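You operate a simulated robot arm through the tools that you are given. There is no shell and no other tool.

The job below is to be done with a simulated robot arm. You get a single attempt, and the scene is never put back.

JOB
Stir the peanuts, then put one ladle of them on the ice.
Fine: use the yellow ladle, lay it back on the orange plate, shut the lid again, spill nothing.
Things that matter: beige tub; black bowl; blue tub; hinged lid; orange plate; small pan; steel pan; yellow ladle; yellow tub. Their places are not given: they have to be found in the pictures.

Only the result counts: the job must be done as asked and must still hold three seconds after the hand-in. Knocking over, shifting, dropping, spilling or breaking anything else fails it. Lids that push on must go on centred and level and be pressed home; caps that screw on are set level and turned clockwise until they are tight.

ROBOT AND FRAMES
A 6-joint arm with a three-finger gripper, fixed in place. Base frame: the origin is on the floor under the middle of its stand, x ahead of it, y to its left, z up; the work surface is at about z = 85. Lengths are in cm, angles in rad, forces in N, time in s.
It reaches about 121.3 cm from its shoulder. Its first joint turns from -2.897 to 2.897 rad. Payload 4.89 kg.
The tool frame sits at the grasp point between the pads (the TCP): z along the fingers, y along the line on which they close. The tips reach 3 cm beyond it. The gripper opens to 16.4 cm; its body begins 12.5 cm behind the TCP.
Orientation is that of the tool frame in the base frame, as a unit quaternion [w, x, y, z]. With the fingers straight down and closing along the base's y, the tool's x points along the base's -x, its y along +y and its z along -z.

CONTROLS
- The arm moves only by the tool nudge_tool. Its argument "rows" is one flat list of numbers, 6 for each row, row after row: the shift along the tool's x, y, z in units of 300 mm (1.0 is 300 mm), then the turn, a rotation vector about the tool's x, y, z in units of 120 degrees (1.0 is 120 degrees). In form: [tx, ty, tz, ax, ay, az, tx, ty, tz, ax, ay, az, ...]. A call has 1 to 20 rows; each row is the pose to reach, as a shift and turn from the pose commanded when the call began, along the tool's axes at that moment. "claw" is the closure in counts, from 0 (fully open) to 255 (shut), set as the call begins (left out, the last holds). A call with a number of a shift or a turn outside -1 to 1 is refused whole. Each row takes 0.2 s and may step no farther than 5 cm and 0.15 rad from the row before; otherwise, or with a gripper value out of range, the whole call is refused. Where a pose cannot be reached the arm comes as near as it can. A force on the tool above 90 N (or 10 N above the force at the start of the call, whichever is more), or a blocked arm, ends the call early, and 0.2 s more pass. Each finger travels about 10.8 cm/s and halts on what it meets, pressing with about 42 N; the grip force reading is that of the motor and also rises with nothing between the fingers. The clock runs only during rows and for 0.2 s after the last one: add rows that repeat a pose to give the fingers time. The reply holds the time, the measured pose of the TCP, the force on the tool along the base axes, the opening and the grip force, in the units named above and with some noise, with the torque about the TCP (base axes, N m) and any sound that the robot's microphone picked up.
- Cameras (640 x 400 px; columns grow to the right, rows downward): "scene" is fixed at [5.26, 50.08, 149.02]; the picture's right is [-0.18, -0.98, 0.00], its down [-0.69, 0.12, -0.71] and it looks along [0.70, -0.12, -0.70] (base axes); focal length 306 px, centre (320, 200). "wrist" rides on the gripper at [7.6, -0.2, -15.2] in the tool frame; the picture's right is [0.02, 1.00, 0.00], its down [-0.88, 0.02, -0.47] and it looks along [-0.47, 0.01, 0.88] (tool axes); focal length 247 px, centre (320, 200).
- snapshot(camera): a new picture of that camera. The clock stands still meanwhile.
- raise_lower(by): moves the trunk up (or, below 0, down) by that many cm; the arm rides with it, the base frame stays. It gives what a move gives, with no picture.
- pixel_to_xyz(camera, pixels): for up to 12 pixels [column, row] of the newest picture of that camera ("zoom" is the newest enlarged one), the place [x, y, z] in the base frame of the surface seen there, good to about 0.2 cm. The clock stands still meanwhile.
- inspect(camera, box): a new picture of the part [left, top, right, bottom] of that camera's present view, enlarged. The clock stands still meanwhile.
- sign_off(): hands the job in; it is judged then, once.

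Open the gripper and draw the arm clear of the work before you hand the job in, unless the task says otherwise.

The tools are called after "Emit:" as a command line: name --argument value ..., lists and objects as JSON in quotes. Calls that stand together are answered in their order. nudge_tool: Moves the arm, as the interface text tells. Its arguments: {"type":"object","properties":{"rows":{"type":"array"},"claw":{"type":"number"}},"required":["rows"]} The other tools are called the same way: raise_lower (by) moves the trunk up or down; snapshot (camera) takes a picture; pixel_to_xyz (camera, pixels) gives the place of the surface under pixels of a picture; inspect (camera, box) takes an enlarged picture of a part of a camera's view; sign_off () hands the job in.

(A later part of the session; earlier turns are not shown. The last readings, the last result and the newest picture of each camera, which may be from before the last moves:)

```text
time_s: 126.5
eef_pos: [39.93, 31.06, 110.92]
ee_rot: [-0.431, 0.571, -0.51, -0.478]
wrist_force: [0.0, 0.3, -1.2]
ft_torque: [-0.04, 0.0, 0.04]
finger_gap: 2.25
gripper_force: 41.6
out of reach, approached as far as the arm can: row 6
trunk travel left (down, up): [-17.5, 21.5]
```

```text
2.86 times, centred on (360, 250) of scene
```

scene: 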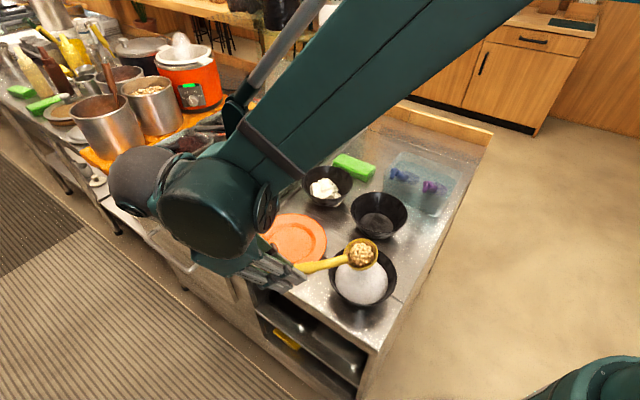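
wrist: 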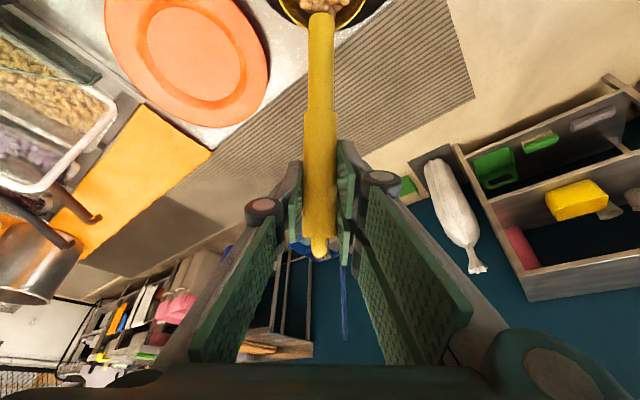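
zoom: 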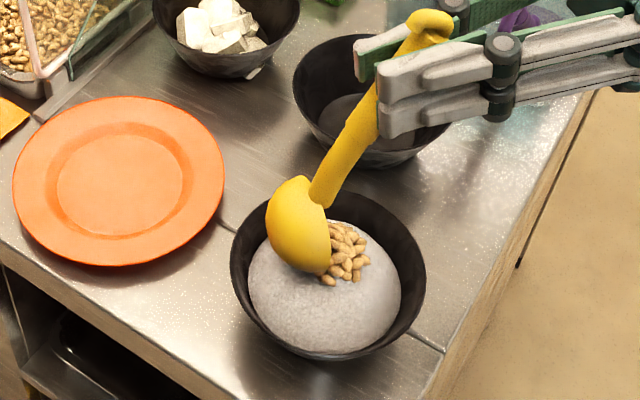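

The ladle is inverted over the ice and the peanuts lie on the dome; the forces are small. I'll lift it 4 cm straight up and look at what's left in it.

Emit:
nudge_tool --rows '[-0.0098, 0, -0.0017, 0, 0, 0, -0.0263, 0, -0.0045, 0, 0, 0, -0.0525, 0, -0.0091, 0, 0, 0, -0.0854, 0, -0.0147, 0, 0, 0, -0.1149, 0, -0.0198, 0, 0, 0, -0.1313, 0, -0.0227, 0, 0, 0]' --claw 255

Emit:
inspect --camera "scene" --box '[300, 200, 420, 310]'

Emit:
snapshot --camera "scene"

```text
time_s: 127.9
eef_pos: [39.97, 30.96, 114.86]
ee_rot: [-0.433, 0.569, -0.51, -0.479]
wrist_force: [-0.4, 0.7, -0.6]
ft_torque: [-0.04, 0.01, 0.03]
finger_gap: 2.25
gripper_force: 42.4
trunk travel left (down, up): [-17.5, 21.5]
```

```text
3.64 times, centred on (360, 255) of scene
```

zoom: 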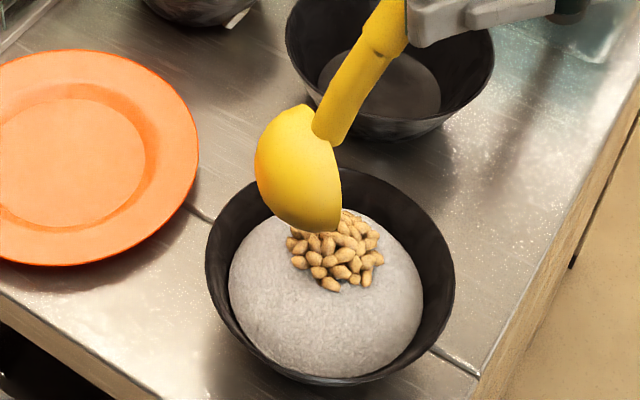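

```text
taken
```

scene: 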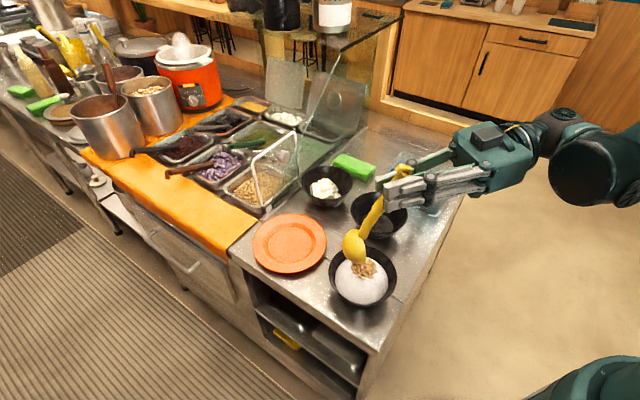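

A neat heap of peanuts sits on the ice. I'll rotate the ladle back to level above the bowl to check it's empty.

Emit:
nudge_tool --rows '[-0.0318, 0, 0.0538, 0, 0.0573, 0, -0.0568, 0, 0.11, 0, 0.1146, 0, -0.0748, 0, 0.1675, 0, 0.1719, 0, -0.0856, 0, 0.2254, 0, 0.2292, 0, -0.0893, 0, 0.2832, 0, 0.2865, 0, -0.0859, 0, 0.3397, 0, 0.3438, 0, -0.0724, 0, 0.3949, 0, 0.4011, 0, -0.0457, 0, 0.4483, 0, 0.4584, 0, -0.0127, 0, 0.4981, 0, 0.5157, 0, 0.0259, 0, 0.5437, 0, 0.573, 0, 0.0697, 0, 0.5844, 0, 0.6303, 0, 0.1181, 0, 0.6194, 0, 0.6875, 0, 0.1703, 0, 0.6484, 0, 0.7448, 0, 0.2256, 0, 0.6709, 0, 0.8021, 0, 0.2832, 0, 0.6867, 0, 0.8594, 0, 0.3324, 0, 0.6945, 0, 0.9072, 0]' --claw 255

Emit:
inspect --camera "scene" --box '[290, 200, 430, 315]'

Emit:
snapshot --camera "wrist"

```text
time_s: 131.3
eef_pos: [38.22, 49.53, 101.74]
ee_rot: [0.164, 0.719, -0.649, 0.184]
wrist_force: [-1.0, -2.0, 0.0]
ft_torque: [0.37, -0.06, 0.06]
finger_gap: 2.23
gripper_force: 42.2
trunk travel left (down, up): [-17.5, 21.5]
```

```text
3.48 times, centred on (360, 258) of scene
```

zoom: 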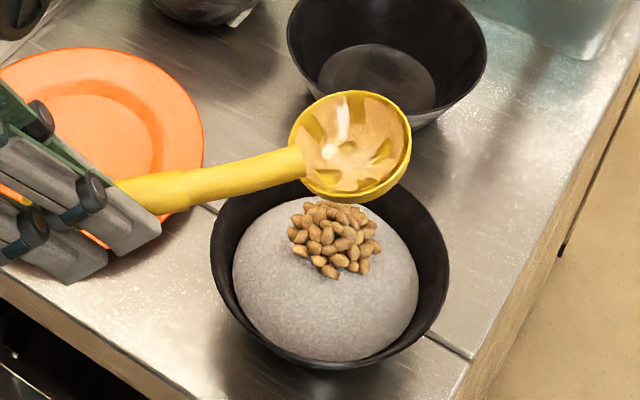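

```text
taken
```

wrist: 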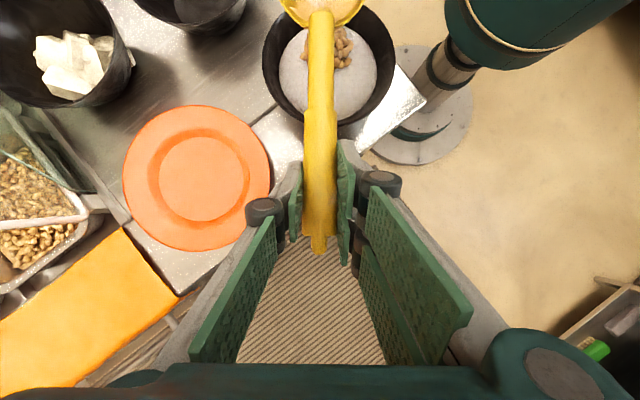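

The peanuts are on the ice. I'll zoom in to see what remains in the ladle bowl.

Emit:
inspect --camera "scene" --box '[346, 218, 394, 262]'

Emit:
inspect --camera "scene" --box '[330, 240, 400, 310]'

```text
9.09 times, centred on (370, 240) of scene
```

zoom: 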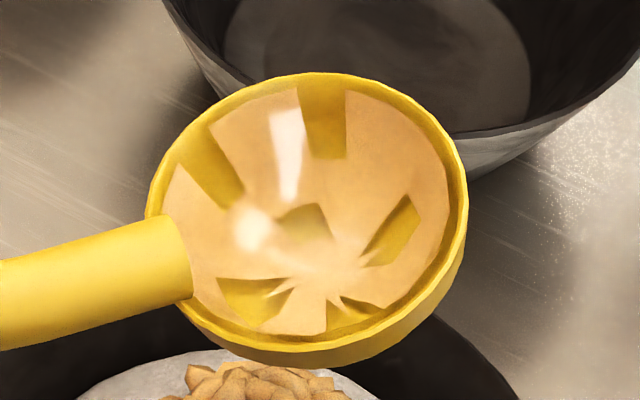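

```text
5.71 times, centred on (365, 275) of scene
```

zoom: 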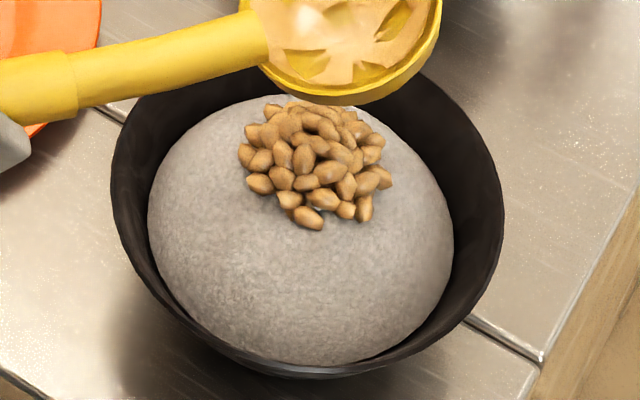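

Only a syrup film remains in the ladle, and the full heap is on the ice. Now I'll carry the ladle back over the plate and restore the handle heading.

Emit:
nudge_tool --rows '[-0.02, -0.0191, -0.0088, 0, 0, 0, -0.055, -0.0526, -0.0242, 0, 0, 0, -0.0975, -0.0932, -0.0429, 0, 0, 0, -0.1425, -0.1362, -0.0627, 0, 0, 0, -0.185, -0.1769, -0.0814, 0, 0, 0, -0.22, -0.2103, -0.0968, 0, 0, 0, -0.24, -0.2294, -0.1056, 0, 0, 0, -0.25, -0.239, -0.11, 0, 0, 0]' --claw 255

Emit:
nudge_tool --rows '[0, 0, 0, 0.0115, 0, -0.021, 0, 0, 0, 0.0344, 0, -0.063, 0, 0, 0, 0.0622, 0, -0.1139, 0, 0, 0, 0.0901, 0, -0.1649, 0, 0, 0, 0.1179, 0, -0.2159, 0, 0, 0, 0.1409, 0, -0.2578, 0, 0, 0, 0.1572, 0, -0.2878, 0, 0, 0, 0.1638, 0, -0.2998, 0, 0, 0, 0.1638, 0, -0.2998]' --claw 255

Emit:
snapshot --camera "scene"

Emit:
snapshot --camera "wrist"

```text
time_s: 133.1
eef_pos: [44.34, 58.57, 101.03]
ee_rot: [0.164, 0.72, -0.648, 0.184]
wrist_force: [-1.0, 0.0, -0.2]
ft_torque: [0.09, 0.04, -0.02]
finger_gap: 2.24
gripper_force: 41.4
trunk travel left (down, up): [-17.5, 21.5]
```

```text
time_s: 135.1
eef_pos: [44.64, 58.76, 100.86]
ee_rot: [0.089, 0.901, -0.356, 0.231]
wrist_force: [-0.2, -0.1, -0.9]
ft_torque: [0.04, 0.04, 0.03]
finger_gap: 2.25
gripper_force: 42.2
trunk travel left (down, up): [-17.5, 21.5]
```

```text
taken
```

scene: 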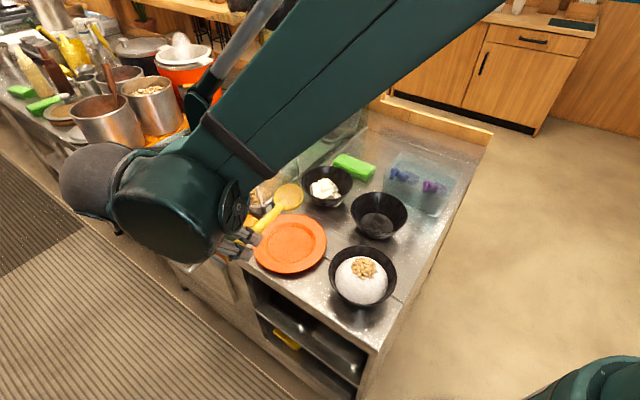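

```text
taken
```

wrist: 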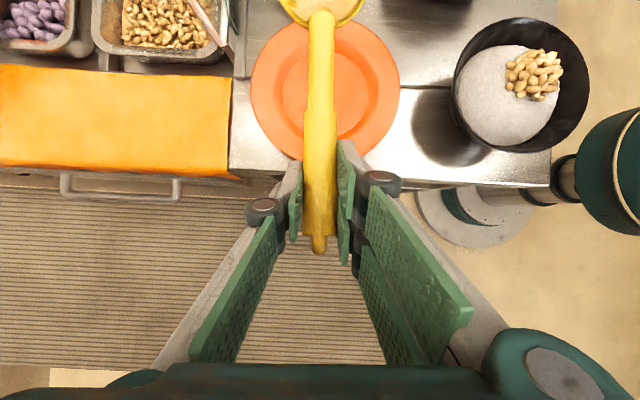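

I'm back at the same spot above the plate. I'll lower the ladle straight down to its rest height.

Emit:
nudge_tool --rows '[-0.016, 0, 0.0293, 0, 0, 0, -0.0479, 0, 0.0878, 0, 0, 0, -0.0879, 0, 0.1609, 0, 0, 0, -0.1278, 0, 0.234, 0, 0, 0, -0.1598, 0, 0.2925, 0, 0, 0, -0.179, 0, 0.3276, 0, 0, 0, -0.187, 0, 0.3423, 0, 0, 0, -0.1902, 0, 0.3481, 0, 0, 0, -0.1902, 0, 0.3481, 0, 0, 0]' --claw 255

Emit:
snapshot --camera "wrist"

Emit:
inspect --camera "scene" --box '[220, 190, 340, 295]'

```text
time_s: 137.1
eef_pos: [44.38, 58.61, 89.04]
ee_rot: [0.09, 0.901, -0.355, 0.232]
wrist_force: [0.1, -0.2, -0.5]
ft_torque: [0.04, 0.04, -0.01]
finger_gap: 2.26
gripper_force: 42.4
trunk travel left (down, up): [-17.5, 21.5]
```

```text
taken
```

wrist: 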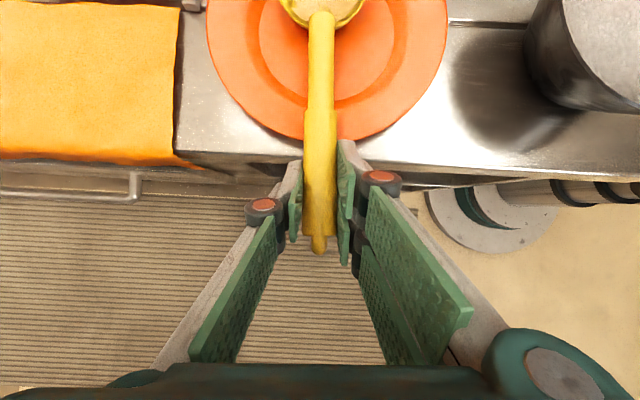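

```text
3.81 times, centred on (280, 242) of scene
```

zoom: 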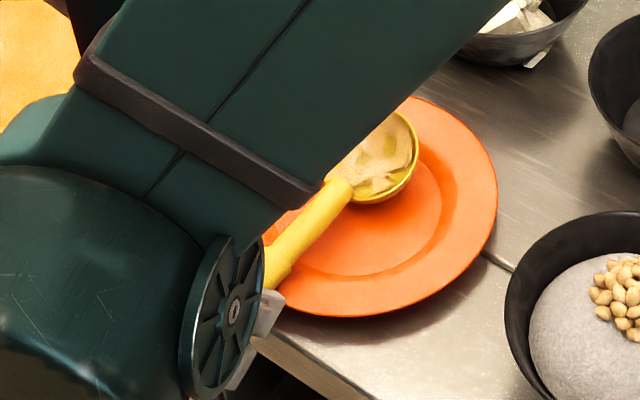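

There's no contact yet at z 89.0. I'll ease down another ~2 mm until the weight is taken.

Emit:
nudge_tool --rows '[-0.0016, 0, 0.0029, 0, 0, 0, -0.0029, 0, 0.0053, 0, 0, 0, -0.0029, 0, 0.0053, 0, 0, 0]' --claw 255

```text
time_s: 137.9
eef_pos: [44.39, 58.57, 88.84]
ee_rot: [0.089, 0.901, -0.354, 0.232]
wrist_force: [-0.2, 2.0, 17.6]
ft_torque: [-0.9, -1.22, 0.1]
finger_gap: 2.27
gripper_force: 41.7
trunk travel left (down, up): [-17.5, 21.5]
```

Contact is at 17.6 N; I'll back off 1 mm so nothing is pressed before releasing.

Emit:
nudge_tool --rows '[0.0018, 0, -0.0032, 0, 0, 0, 0.0018, 0, -0.0032, 0, 0, 0]' --claw 255

```text
time_s: 138.5
eef_pos: [44.43, 58.62, 89.0]
ee_rot: [0.089, 0.901, -0.355, 0.231]
wrist_force: [-1.1, 0.0, 0.8]
ft_torque: [0.01, 0.01, -0.03]
finger_gap: 2.24
gripper_force: 42.1
trunk travel left (down, up): [-17.5, 21.5]
```

The force is near zero, so the ladle is just resting. I'll open the claw and check that it stays put.

Emit:
nudge_tool --rows '[0, 0, 0, 0, 0, 0, 0, 0, 0, 0, 0, 0]' --claw 190

Emit:
nudge_tool --rows '[0, 0, 0, 0, 0, 0, 0, 0, 0, 0, 0, 0, 0, 0, 0, 0, 0, 0]' --claw 130

Emit:
snapshot --camera "wrist"

```text
time_s: 139.1
eef_pos: [44.34, 58.53, 88.98]
ee_rot: [0.09, 0.901, -0.355, 0.232]
wrist_force: [0.7, 0.7, -0.1]
ft_torque: [0.01, 0.01, 0.02]
finger_gap: 4.18
gripper_force: 0.0
trunk travel left (down, up): [-17.5, 21.5]
```

```text
time_s: 139.9
eef_pos: [44.42, 58.71, 88.94]
ee_rot: [0.089, 0.901, -0.355, 0.231]
wrist_force: [0.8, 0.1, 0.1]
ft_torque: [0.02, -0.04, -0.01]
finger_gap: 8.02
gripper_force: 0.0
trunk travel left (down, up): [-17.5, 21.5]
```

```text
taken
```

wrist: 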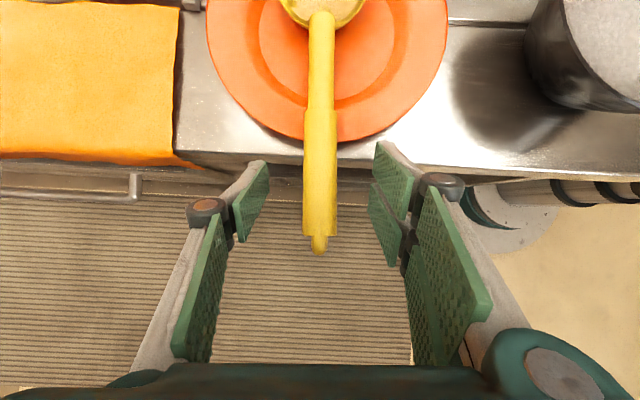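

The ladle lies quietly on the plate. I'll lift the hand clear and stand it upright.

Emit:
nudge_tool --rows '[0.024, 0, -0.0439, 0, 0, 0, 0.0719, 0, -0.1316, 0, 0, 0, 0.1358, 0, -0.2486, 0, 0, 0, 0.1998, 0, -0.3657, 0, 0, 0, 0.2637, 0, -0.4827, 0, -0.05, 0, 0.3196, 0, -0.585, 0, -0.11, 0, 0.3515, 0, -0.6435, 0, -0.17, 0, 0.3515, 0, -0.6435, 0, -0.2387, 0, 0.3515, 0, -0.6435, 0, -0.2387, 0]' --claw 130

Emit:
snapshot --camera "scene"

Emit:
snapshot --camera "wrist"

```text
time_s: 141.9
eef_pos: [44.34, 58.65, 110.98]
ee_rot: [-0.001, 0.93, -0.367, 0.0]
wrist_force: [0.1, 0.0, -0.4]
ft_torque: [0.04, 0.07, 0.01]
finger_gap: 8.02
gripper_force: 0.1
trunk travel left (down, up): [-17.5, 21.5]
```

```text
taken
```

scene: 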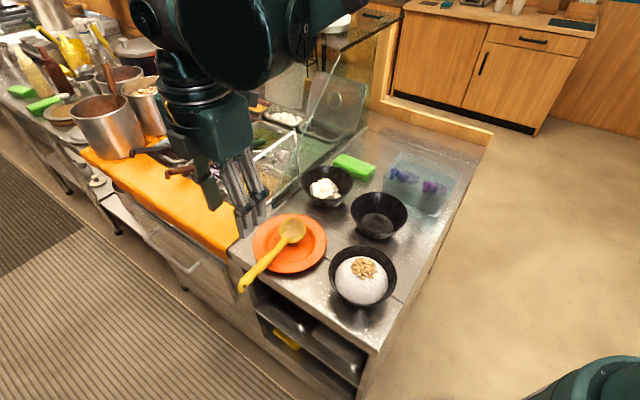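

```text
taken
```

wrist: 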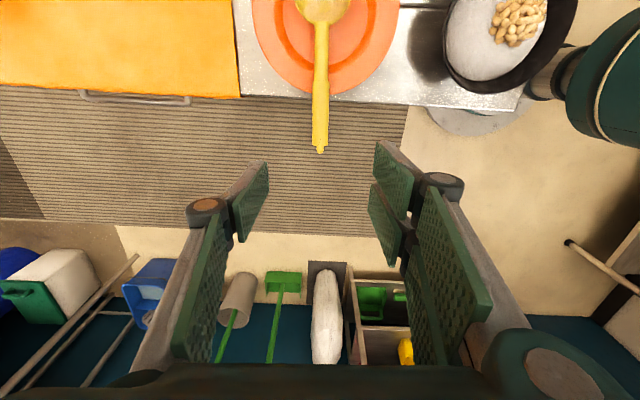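

The ladle is back on the plate as it was. Next I'll move in front of the open lid's knob, turning the hand to the lid-handling orientation.

Emit:
nudge_tool --rows '[0.0698, 0.011, -0.0139, 0, 0, 0.0639, 0.1396, 0.0219, -0.0278, 0, 0, 0.1277, 0.2094, 0.0329, -0.0417, 0, 0, 0.1916, 0.2792, 0.0438, -0.0556, 0, 0, 0.2554, 0.349, 0.0548, -0.0695, 0, 0, 0.3193, 0.4188, 0.0657, -0.0834, 0, 0, 0.3831, 0.4886, 0.0767, -0.0972, 0, 0, 0.447, 0.5584, 0.0876, -0.1111, 0, 0, 0.5108, 0.6282, 0.0986, -0.125, 0, 0, 0.5747, 0.698, 0.1095, -0.1389, 0, 0, 0.6385, 0.7678, 0.1205, -0.1528, 0, 0, 0.7024, 0.8376, 0.1314, -0.1667, 0, 0, 0.7662, 0.8376, 0.1314, -0.1667, 0, 0, 0.7662]' --claw 130

Emit:
nudge_tool --rows '[0, 0, 0.02, 0, -0.0614, 0, 0, 0, 0.04, 0, -0.1228, 0, 0, 0, 0.06, 0, -0.1842, 0, 0, 0, 0.08, 0, -0.2456, 0, 0, 0, 0.1, 0, -0.307, 0, 0, 0, 0.12, 0, -0.3684, 0, 0, 0, 0.14, 0, -0.4297, 0, 0, 0, 0.14, 0, -0.4297, 0]' --claw 150

Emit:
snapshot --camera "wrist"

Emit:
snapshot --camera "scene"

```text
time_s: 144.7
eef_pos: [59.97, 38.36, 116.03]
ee_rot: [0.002, -0.383, 0.924, 0.0]
wrist_force: [1.4, 0.5, -0.9]
ft_torque: [0.02, 0.0, 0.01]
finger_gap: 8.06
gripper_force: 0.2
trunk travel left (down, up): [-17.5, 21.5]
```

```text
time_s: 146.5
eef_pos: [59.97, 38.45, 111.77]
ee_rot: [0.404, -0.344, 0.831, 0.166]
wrist_force: [-0.2, 1.4, -0.3]
ft_torque: [-0.02, 0.0, -0.03]
finger_gap: 6.74
gripper_force: 0.1
trunk travel left (down, up): [-17.5, 21.5]
```

```text
taken
```

wrist: 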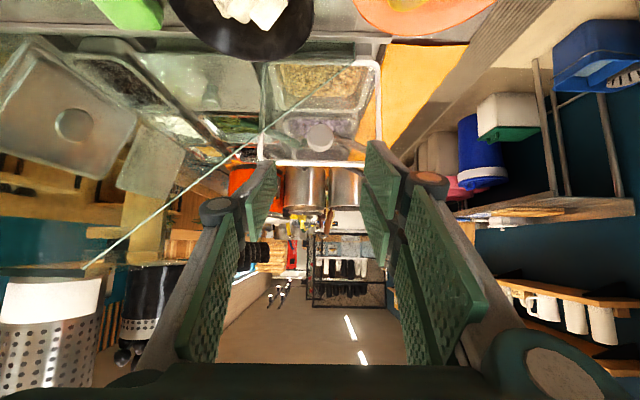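

```text
taken
```

scene: 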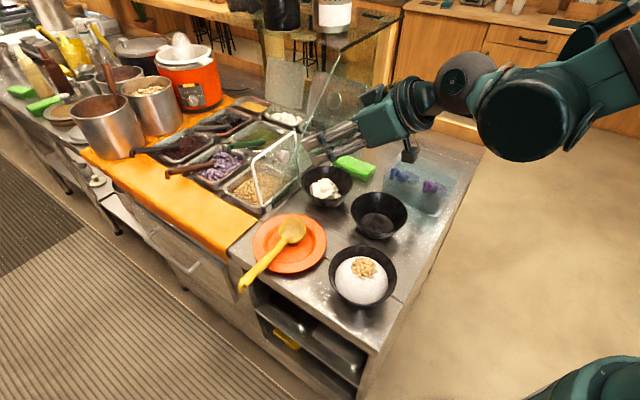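

The knob of the upright lid is visible at wrist (320,138). I'll measure it exactly.

Emit:
inspect --camera "wrist" --box '[280, 110, 360, 170]'

Emit:
pixel_to_xyz --camera "zoom" --pixels '[[320, 200], [250, 200], [390, 200], [320, 140], [320, 260], [320, 170], [320, 230], [280, 200], [360, 200], [320, 290]]'

Emit:
inspect --camera "scene" --box '[240, 110, 360, 215]'

Emit:
pixel_to_xyz --camera "zoom" --pixels '[[180, 205], [300, 110], [150, 185], [160, 250], [175, 300], [130, 190], [190, 150], [155, 215], [165, 270], [200, 360]]'

```text
6.67 times, centred on (320, 140) of wrist
```

zoom: 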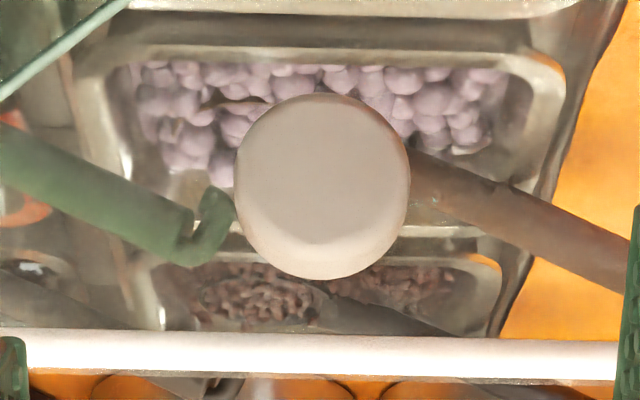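

```text
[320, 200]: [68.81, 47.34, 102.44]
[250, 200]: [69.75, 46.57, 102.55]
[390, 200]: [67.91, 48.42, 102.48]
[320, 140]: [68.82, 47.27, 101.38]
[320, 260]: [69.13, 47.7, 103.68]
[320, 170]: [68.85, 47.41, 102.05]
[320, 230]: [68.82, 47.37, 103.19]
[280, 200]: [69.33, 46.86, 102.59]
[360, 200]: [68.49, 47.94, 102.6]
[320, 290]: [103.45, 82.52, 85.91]
```

```text
3.81 times, centred on (300, 162) of scene
```

zoom: 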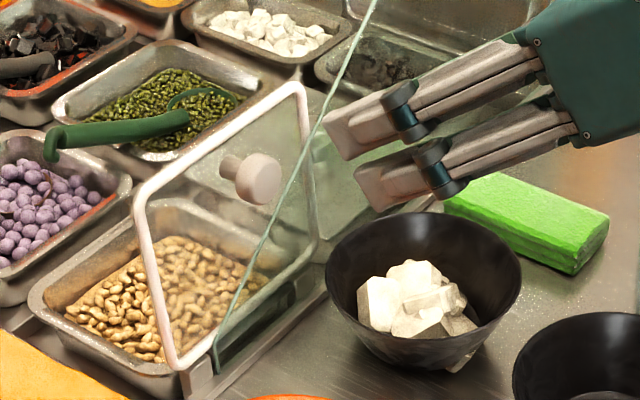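

```text
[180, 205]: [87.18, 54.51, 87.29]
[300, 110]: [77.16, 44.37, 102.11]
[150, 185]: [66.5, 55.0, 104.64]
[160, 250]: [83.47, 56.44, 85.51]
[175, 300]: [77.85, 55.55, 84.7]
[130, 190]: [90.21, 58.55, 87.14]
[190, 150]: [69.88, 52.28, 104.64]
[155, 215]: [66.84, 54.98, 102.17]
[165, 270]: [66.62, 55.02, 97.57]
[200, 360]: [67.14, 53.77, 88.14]
```

The knob's face centre is at (68.8,47.3,102.2). I'll flatten the hand to a 1.3 rad tilt and line up 13 cm in front of the knob.

Emit:
nudge_tool --rows '[0.0323, 0, 0.0205, 0, -0.0382, 0, 0.0645, 0, 0.041, 0, -0.0764, 0, 0.0968, 0, 0.0614, 0, -0.1146, 0, 0.129, 0, 0.0819, 0, -0.1528, 0, 0.1613, 0, 0.1024, 0, -0.191, 0, 0.1613, 0, 0.1024, 0, -0.191, 0]' --claw 160

Emit:
snapshot --camera "wrist"

Emit:
snapshot --camera "scene"

```text
time_s: 147.9
eef_pos: [60.05, 38.38, 107.99]
ee_rot: [0.559, -0.306, 0.735, 0.232]
wrist_force: [-0.3, -0.7, 0.0]
ft_torque: [-0.04, 0.01, -0.03]
finger_gap: 6.14
gripper_force: 0.1
out of reach, approached as far as the arm can: row 5, 6
trunk travel left (down, up): [-17.5, 21.5]
```

```text
taken
```

wrist: 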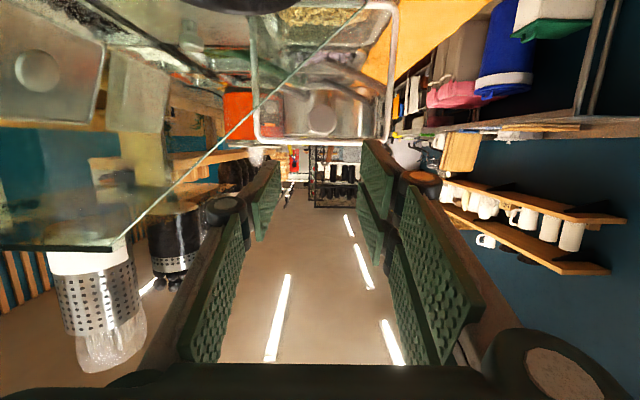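

```text
taken
```

scene: 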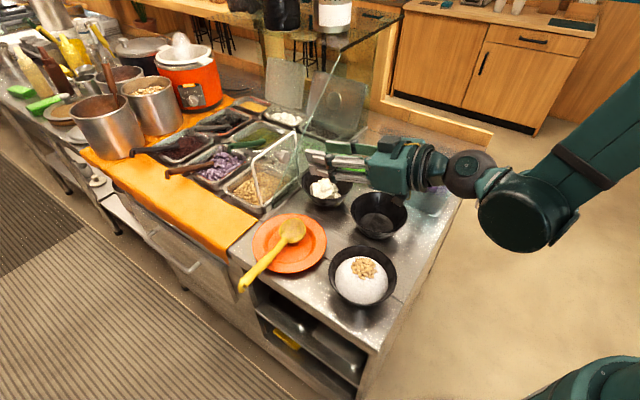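

The hand is level enough, with the pose slightly high because it's retracted. I'll advance to 5 cm from the knob and check the alignment.

Emit:
nudge_tool --rows '[0.0219, 0.004, 0.0877, 0, 0, 0, 0.0438, 0.004, 0.1755, 0, 0, 0, 0.0657, 0.004, 0.2632, 0, 0, 0, 0.0657, 0.004, 0.2632, 0, 0, 0]' --claw 160

Emit:
snapshot --camera "wrist"

Emit:
inspect --camera "scene" --box '[230, 110, 430, 260]'

```text
time_s: 148.9
eef_pos: [65.6, 43.6, 105.02]
ee_rot: [0.559, -0.306, 0.735, 0.232]
wrist_force: [0.7, 0.4, -1.1]
ft_torque: [0.04, -0.01, 0.07]
finger_gap: 6.13
gripper_force: 0.1
out of reach, approached as far as the arm can: row 1, 2, 3, 4
trunk travel left (down, up): [-17.5, 21.5]
```

```text
taken
```

wrist: 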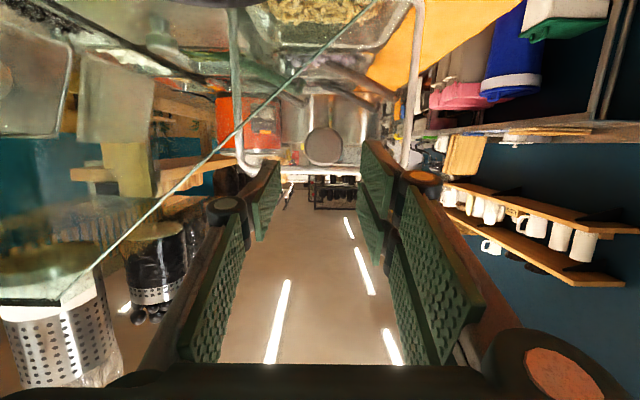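

```text
2.67 times, centred on (330, 185) of scene
```

zoom: 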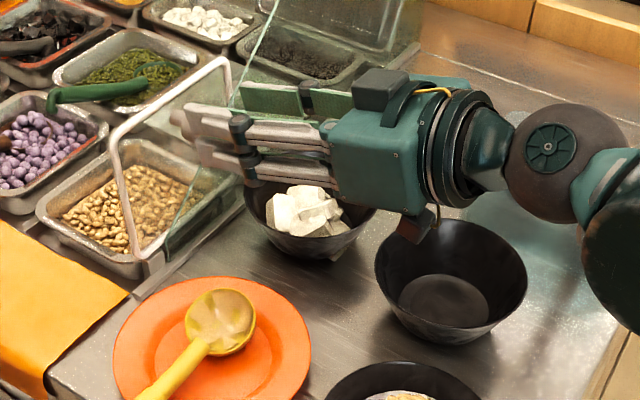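

This tilt is a bit beyond reach at this height. I'll ease it to 1.1 rad, centre on the knob, and hold 5 cm away.

Emit:
nudge_tool --rows '[0.006, 0.006, -0.007, 0, 0.0478, 0, 0.0119, 0.012, -0.014, 0, 0.0955, 0, 0.0119, 0.012, -0.014, 0, 0.0955, 0]' --claw 160

Emit:
snapshot --camera "wrist"

Emit:
inspect --camera "wrist" --box '[270, 110, 370, 180]'

Emit:
pixel_to_xyz --camera "zoom" --pixels '[[320, 200], [260, 200], [380, 200], [320, 150], [320, 250], [340, 200], [340, 170], [340, 230], [400, 200], [240, 200]]'

```text
time_s: 149.7
eef_pos: [64.87, 43.68, 104.75]
ee_rot: [0.484, -0.327, 0.787, 0.2]
wrist_force: [-0.5, -0.8, -0.2]
ft_torque: [-0.02, 0.02, 0.0]
finger_gap: 6.11
gripper_force: 0.0
trunk travel left (down, up): [-17.5, 21.5]
```

```text
taken
```

wrist: 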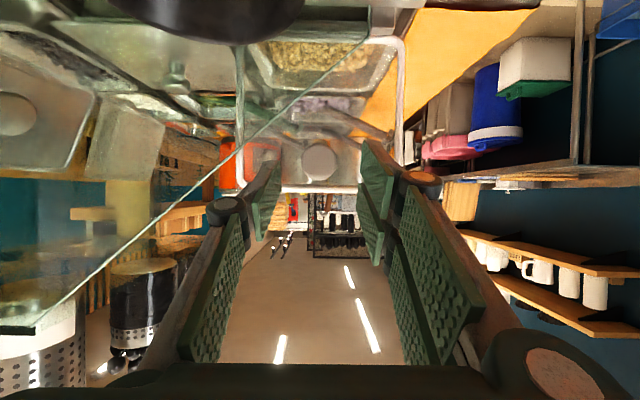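

```text
5.71 times, centred on (320, 145) of wrist
```

zoom: 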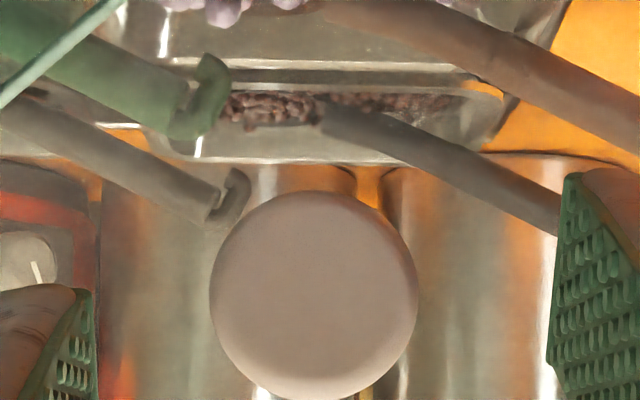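

```text
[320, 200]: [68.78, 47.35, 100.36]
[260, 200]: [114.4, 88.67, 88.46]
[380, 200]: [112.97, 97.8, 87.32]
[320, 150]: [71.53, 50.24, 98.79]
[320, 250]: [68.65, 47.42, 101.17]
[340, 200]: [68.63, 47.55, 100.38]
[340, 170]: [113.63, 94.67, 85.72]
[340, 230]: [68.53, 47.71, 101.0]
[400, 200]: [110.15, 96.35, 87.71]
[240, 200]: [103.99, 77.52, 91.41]
```

The knob centre is at U≈15.1, z≈101.9, and I'm 5 cm short of it and aligned. I'll move in onto it slowly.

Emit:
nudge_tool --rows '[0.0052, -0.002, 0.06, 0, 0, 0, 0.0103, -0.004, 0.11, 0, 0, 0, 0.0103, -0.004, 0.145, 0, 0, 0, 0.0103, -0.004, 0.1672, 0, 0, 0, 0.0103, -0.004, 0.1672, 0, 0, 0]' --claw 160

Emit:
snapshot --camera "wrist"

Emit:
inspect --camera "scene" --box '[240, 110, 360, 215]'

```text
time_s: 150.9
eef_pos: [68.14, 46.73, 102.28]
ee_rot: [0.484, -0.327, 0.786, 0.201]
wrist_force: [0.1, 0.1, 0.4]
ft_torque: [-0.01, 0.02, 0.01]
finger_gap: 6.12
gripper_force: 0.1
trunk travel left (down, up): [-17.5, 21.5]
```

```text
taken
```

wrist: 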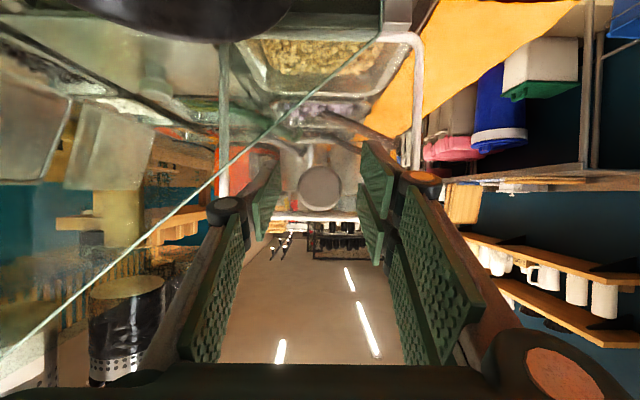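

```text
3.81 times, centred on (300, 162) of scene
```

zoom: 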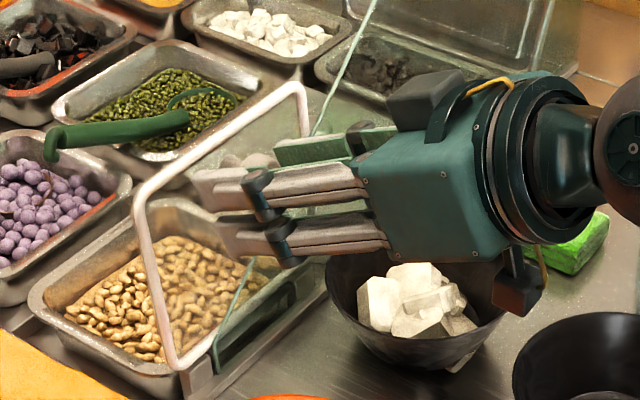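

The knob sits between the pads at (320,188). Closing on it now.

Emit:
nudge_tool --rows '[0, 0, 0, 0, 0, 0, 0, 0, 0, 0, 0, 0, 0, 0, 0, 0, 0, 0]' --claw 255

Emit:
snapshot --camera "wrist"

```text
time_s: 151.7
eef_pos: [68.09, 46.69, 102.19]
ee_rot: [0.485, -0.327, 0.786, 0.201]
wrist_force: [1.9, 0.0, -0.8]
ft_torque: [0.03, -0.03, 0.0]
finger_gap: 3.26
gripper_force: 45.2
trunk travel left (down, up): [-17.5, 21.5]
```

```text
taken
```

wrist: 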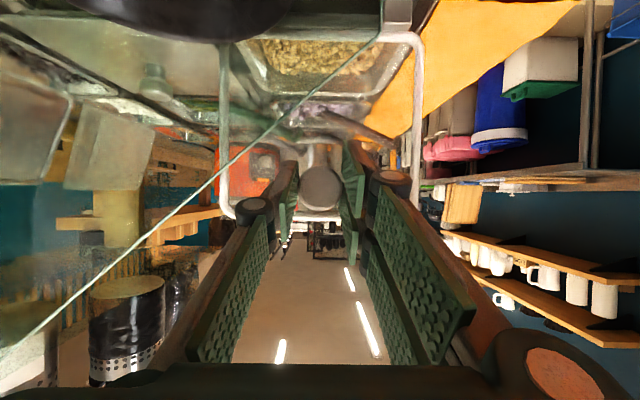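

The knob is held (gap 3.26, almost no side force). I'll start closing along the hinge arc, gently at first.

Emit:
nudge_tool --rows '[-0.0301, 0, 0.0374, 0, 0.0329, 0, -0.0571, 0, 0.0788, 0, 0.0668, 0, -0.0799, 0, 0.1224, 0, 0.1007, 0]' --claw 255

Emit:
inspect --camera "scene" --box '[230, 100, 370, 215]'

```text
time_s: 152.5
eef_pos: [71.22, 49.75, 102.79]
ee_rot: [0.398, -0.345, 0.834, 0.163]
wrist_force: [3.1, -10.5, -13.7]
ft_torque: [-0.56, 0.42, -0.23]
finger_gap: 3.27
gripper_force: 45.2
trunk travel left (down, up): [-17.5, 21.5]
```

```text
3.48 times, centred on (300, 158) of scene
```

zoom: 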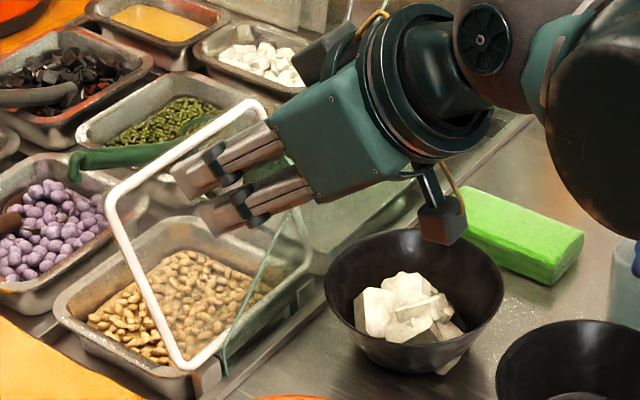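

The lid follows smoothly at ~17 N. I'll trim the radius slightly and continue down to about 0.65 rad.

Emit:
nudge_tool --rows '[-0.025, 0, 0.0419, 0, 0.0339, 0, -0.0482, 0, 0.0849, 0, 0.0678, 0, -0.067, 0, 0.1298, 0, 0.1022, 0, -0.0811, 0, 0.1763, 0, 0.1361, 0, -0.0905, 0, 0.2236, 0, 0.17, 0, -0.0952, 0, 0.2716, 0, 0.2039, 0]' --claw 255

Emit:
inspect --camera "scene" --box '[200, 80, 360, 215]'

```text
time_s: 153.9
eef_pos: [77.03, 55.53, 99.78]
ee_rot: [0.213, -0.372, 0.899, 0.087]
wrist_force: [3.6, 0.6, -1.0]
ft_torque: [0.34, -0.37, -0.07]
finger_gap: 3.27
gripper_force: 44.7
trunk travel left (down, up): [-17.5, 21.5]
```

```text
2.96 times, centred on (280, 148) of scene
```

zoom: 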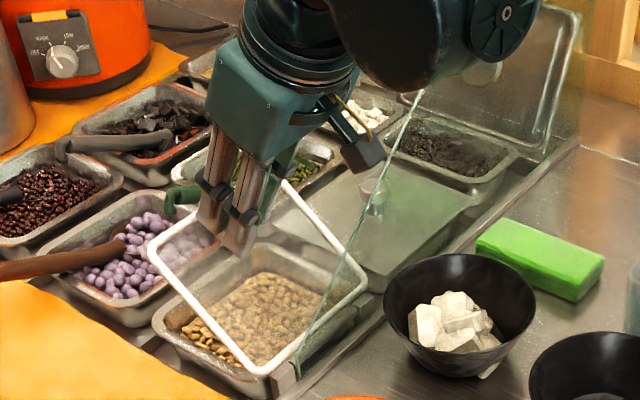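

The force is only ~4 N. I'll continue lowering the lid to nearly closed (~0.08 rad).

Emit:
nudge_tool --rows '[-0.0198, 0, 0.0439, 0, 0.0339, 0, -0.0351, 0, 0.0894, 0, 0.0678, 0, -0.0457, 0, 0.136, 0, 0.1017, 0, -0.0517, 0, 0.1834, 0, 0.1356, 0, -0.0529, 0, 0.231, 0, 0.1695, 0, -0.0509, 0, 0.264, 0, 0.1934, 0]' --claw 255

Emit:
inspect --camera "scene" --box '[190, 100, 330, 215]'

```text
time_s: 155.3
eef_pos: [80.41, 59.0, 93.35]
ee_rot: [0.027, -0.383, 0.923, 0.011]
wrist_force: [2.4, 0.2, 0.9]
ft_torque: [0.03, -0.04, 0.02]
finger_gap: 3.27
gripper_force: 44.5
trunk travel left (down, up): [-17.5, 21.5]
```

```text
3.48 times, centred on (260, 158) of scene
```

zoom: 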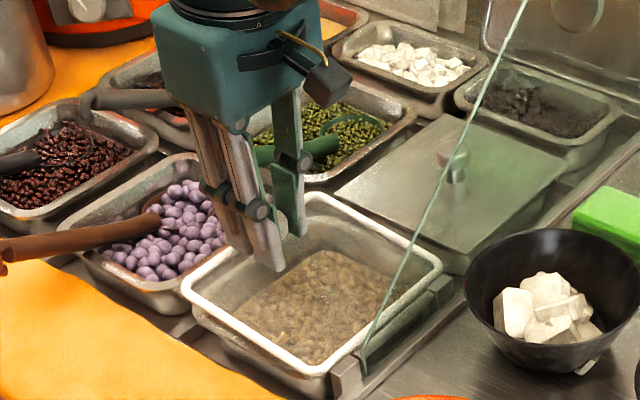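

It's nearly shut, with ~2 N. I'll lower the last centimetre slowly and watch for seating contact.

Emit:
nudge_tool --rows '[-0.0034, 0, 0.0121, 0, 0.0091, 0, -0.0067, 0, 0.0243, 0, 0.0181, 0, -0.0101, 0, 0.0364, 0, 0.0272, 0, -0.0101, 0, 0.0364, 0, 0.0272, 0]' --claw 255

Emit:
inspect --camera "scene" --box '[210, 130, 320, 215]'

```text
time_s: 156.3
eef_pos: [80.62, 59.22, 92.38]
ee_rot: [0.002, -0.384, 0.923, 0.0]
wrist_force: [3.5, 2.2, 4.1]
ft_torque: [-0.34, 0.25, -0.04]
finger_gap: 3.21
gripper_force: 44.8
trunk travel left (down, up): [-17.5, 21.5]
```

```text
4.71 times, centred on (265, 172) of scene
```

zoom: 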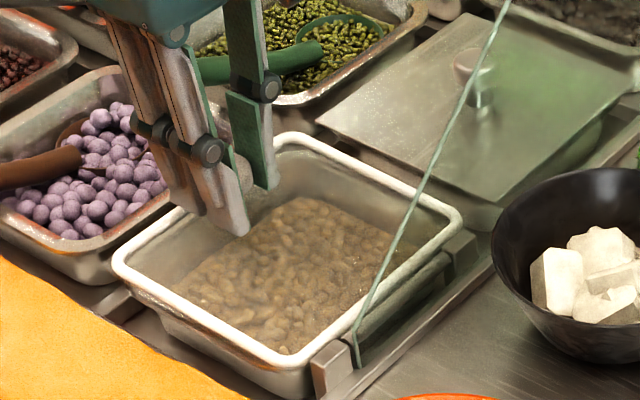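

Contact is beginning (+4 N). I'll press down another 2 mm to make sure it's fully seated.

Emit:
nudge_tool --rows '[0, 0, 0.0035, 0, 0, 0, 0, 0, 0.0065, 0, 0, 0, 0, 0, 0.0065, 0, 0, 0]' --claw 255

Emit:
inspect --camera "scene" --box '[210, 130, 320, 215]'

Emit:
pixel_to_xyz --camera "zoom" --pixels '[[125, 255], [150, 230], [350, 155], [400, 180], [450, 215], [200, 305], [250, 340], [275, 357], [330, 330], [170, 285]]'

```text
time_s: 157.1
eef_pos: [80.61, 59.13, 92.21]
ee_rot: [0.002, -0.384, 0.923, 0.0]
wrist_force: [10.7, 6.2, 8.7]
ft_torque: [-0.56, 0.48, 0.03]
finger_gap: 3.24
gripper_force: 45.6
trunk travel left (down, up): [-17.5, 21.5]
```

```text
4.71 times, centred on (265, 172) of scene
```

zoom: 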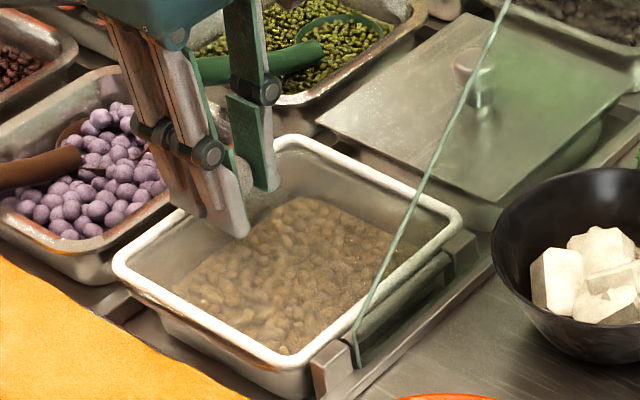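

```text
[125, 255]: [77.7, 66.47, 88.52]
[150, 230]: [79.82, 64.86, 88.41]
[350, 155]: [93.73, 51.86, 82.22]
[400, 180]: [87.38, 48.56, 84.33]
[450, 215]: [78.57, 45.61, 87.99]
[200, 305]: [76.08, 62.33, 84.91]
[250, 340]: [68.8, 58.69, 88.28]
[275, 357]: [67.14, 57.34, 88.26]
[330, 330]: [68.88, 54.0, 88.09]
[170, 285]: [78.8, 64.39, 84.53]
```

The far rim still reads ~0.4 cm higher than when it was originally shut. I'll shift slightly toward +W and press down a bit more.

Emit:
nudge_tool --rows '[-0.0033, 0, 0.005, 0, 0, 0, -0.0043, 0, 0.01, 0, 0, 0, -0.0043, 0, 0.0117, 0, 0, 0, -0.0043, 0, 0.0117, 0, 0, 0]' --claw 255

Emit:
inspect --camera "scene" --box '[210, 130, 320, 215]'

Emit:
pixel_to_xyz --camera "zoom" --pixels '[[125, 258], [150, 233], [170, 222], [130, 265], [450, 215], [120, 268], [250, 340], [275, 357], [330, 330], [300, 145]]'

```text
time_s: 158.1
eef_pos: [80.73, 59.31, 91.82]
ee_rot: [0.002, -0.383, 0.924, 0.0]
wrist_force: [-6.3, -9.0, 4.5]
ft_torque: [-0.45, 0.34, -0.02]
finger_gap: 3.25
gripper_force: 44.6
trunk travel left (down, up): [-17.5, 21.5]
```

```text
4.71 times, centred on (265, 172) of scene
```

zoom: 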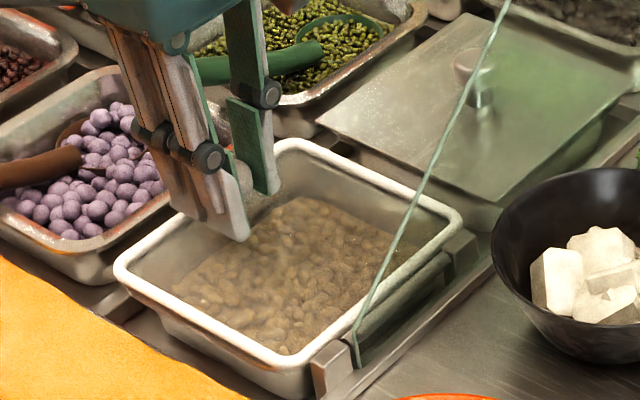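

```text
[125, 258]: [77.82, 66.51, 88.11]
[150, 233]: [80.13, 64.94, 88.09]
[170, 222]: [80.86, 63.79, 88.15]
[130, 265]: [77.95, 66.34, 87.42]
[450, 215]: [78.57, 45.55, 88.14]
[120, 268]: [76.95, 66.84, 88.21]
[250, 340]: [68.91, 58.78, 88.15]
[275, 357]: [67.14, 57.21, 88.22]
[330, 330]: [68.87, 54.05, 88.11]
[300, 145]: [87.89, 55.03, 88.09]
```

All rim points now read z≈88.1, so it's level. One more millimetre of pressing to confirm it's hard on the seat.

Emit:
nudge_tool --rows '[0.0015, 0, 0.003, 0, 0, 0, 0.0015, 0, 0.006, 0, 0, 0, 0.0015, 0, 0.006, 0, 0, 0]' --claw 255

Emit:
inspect --camera "scene" --box '[210, 130, 320, 215]'

Emit:
pixel_to_xyz --camera "zoom" --pixels '[[125, 260], [150, 235], [170, 224], [120, 270], [450, 215], [250, 340], [275, 357], [330, 330], [300, 147]]'

```text
time_s: 158.9
eef_pos: [80.79, 59.23, 91.75]
ee_rot: [0.003, -0.383, 0.924, 0.0]
wrist_force: [6.9, 0.9, 29.7]
ft_torque: [-0.43, 0.29, -0.04]
finger_gap: 3.23
gripper_force: 45.1
trunk travel left (down, up): [-17.5, 21.5]
```

```text
4.71 times, centred on (265, 172) of scene
```

zoom: 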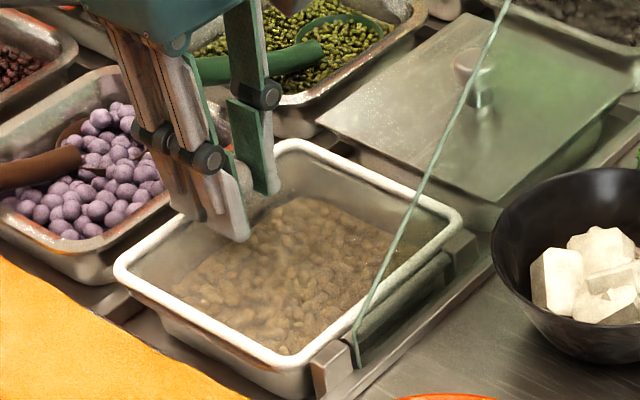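

```text
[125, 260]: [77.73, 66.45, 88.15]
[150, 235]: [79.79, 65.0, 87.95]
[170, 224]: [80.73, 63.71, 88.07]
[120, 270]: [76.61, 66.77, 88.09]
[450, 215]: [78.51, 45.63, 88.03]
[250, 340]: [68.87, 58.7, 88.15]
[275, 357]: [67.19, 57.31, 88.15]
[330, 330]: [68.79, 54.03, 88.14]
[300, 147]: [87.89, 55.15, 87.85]
```

30 N of firm resistance shows the lid is fully seated. I'll relieve the pressure, open the claw and lift straight up.

Emit:
nudge_tool --rows '[0, 0, -0.003, 0, 0, 0]' --claw 255

Emit:
nudge_tool --rows '[0, 0, 0, 0, 0, 0, 0, 0, 0, 0, 0, 0, 0, 0, 0, 0, 0, 0]' --claw 150

Emit:
nudge_tool --rows '[0, 0, -0.04, 0, 0, 0, 0, 0, -0.12, 0, 0, 0, 0, 0, -0.24, 0, 0, 0, 0, 0, -0.38, 0, 0, 0, 0, 0, -0.52, 0, 0, 0, 0, 0, -0.66, 0, 0, 0, 0, 0, -0.66, 0, 0, 0]' --claw 130

Emit:
snapshot --camera "scene"

Emit:
snapshot --camera "wrist"

```text
time_s: 159.3
eef_pos: [80.74, 59.27, 91.82]
ee_rot: [0.002, -0.383, 0.924, 0.0]
wrist_force: [8.0, 1.5, 24.2]
ft_torque: [0.4, -0.57, -0.03]
finger_gap: 3.21
gripper_force: 45.3
trunk travel left (down, up): [-17.5, 21.5]
```

```text
time_s: 160.1
eef_pos: [80.61, 59.42, 91.75]
ee_rot: [0.002, -0.383, 0.924, 0.0]
wrist_force: [0.3, -0.2, -0.6]
ft_torque: [-0.03, 0.01, -0.02]
finger_gap: 6.76
gripper_force: 0.1
trunk travel left (down, up): [-17.5, 21.5]
```

```text
time_s: 161.7
eef_pos: [80.72, 59.29, 111.6]
ee_rot: [0.001, -0.383, 0.924, 0.0]
wrist_force: [0.3, -0.6, -0.2]
ft_torque: [0.06, -0.05, -0.01]
finger_gap: 8.05
gripper_force: 0.0
trunk travel left (down, up): [-17.5, 21.5]
```

```text
taken
```

scene: 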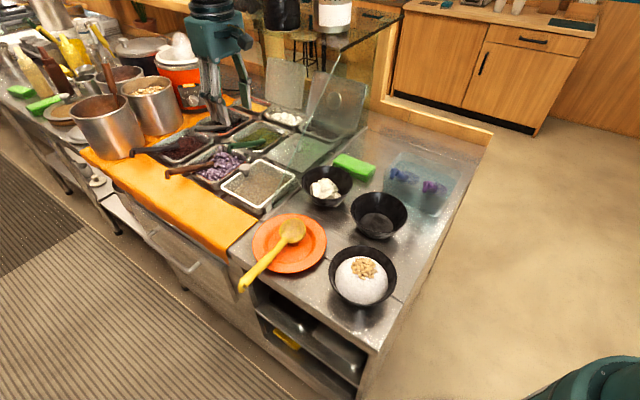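

```text
taken
```

wrist: 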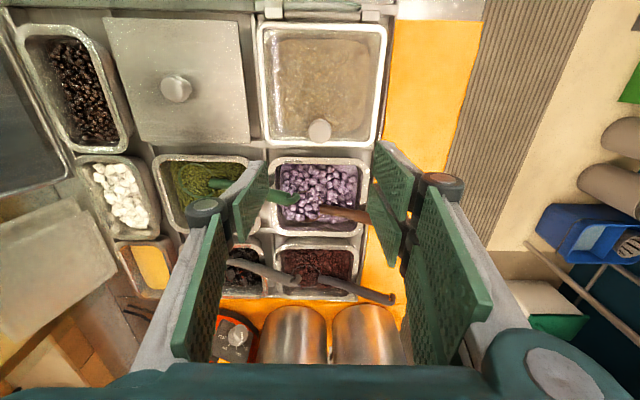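

The lid is shut, the ladle is on the plate and the peanuts are on the ice. I'll draw the arm back toward its start pose, clear of the work.

Emit:
nudge_tool --rows '[0.1, 0.0167, -0.06, 0, 0, 0, 0.2, 0.0333, -0.12, 0, 0, 0, 0.305, 0.05, -0.18, 0, 0, 0, 0.41, 0.0667, -0.2, 0, 0, 0, 0.51, 0.0833, -0.2, 0, 0, 0, 0.61, 0.1, -0.2, 0, 0, 0]' --claw 60

Emit:
nudge_tool --rows '[0.1, 0.0167, -0.01, 0, 0, 0.0625, 0.2, 0.0333, -0.02, 0, 0, 0.125, 0.305, 0.05, -0.03, 0, 0, 0.1875, 0.41, 0.0667, -0.043, 0, 0, 0.25, 0.51, 0.0833, -0.043, 0, 0, 0.3125, 0.61, 0.1, -0.043, 0, 0, 0.375, 0.61, 0.1, -0.043, 0, 0, 0.375]' --claw 0

Emit:
snapshot --camera "scene"

Emit:
snapshot --camera "wrist"

```text
time_s: 163.1
eef_pos: [65.68, 48.42, 117.42]
ee_rot: [0.002, -0.383, 0.924, 0.0]
wrist_force: [1.4, 0.4, -0.4]
ft_torque: [-0.13, 0.18, -0.02]
finger_gap: 12.58
gripper_force: 0.0
trunk travel left (down, up): [-17.5, 21.5]
```

```text
time_s: 164.7
eef_pos: [50.48, 37.44, 118.8]
ee_rot: [0.001, 0.0, 1.0, 0.001]
wrist_force: [-0.8, -0.2, 0.1]
ft_torque: [0.05, -0.08, -0.01]
finger_gap: 16.4
gripper_force: 0.0
trunk travel left (down, up): [-17.5, 21.5]
```

```text
taken
```

scene: 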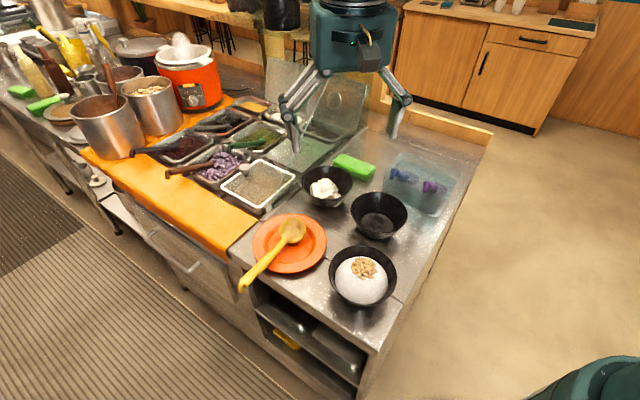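

```text
taken
```

wrist: 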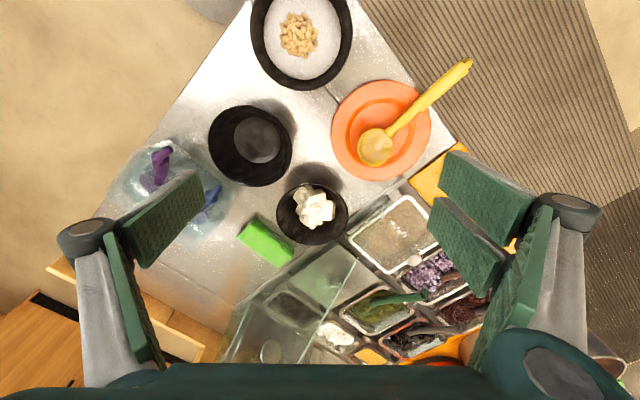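

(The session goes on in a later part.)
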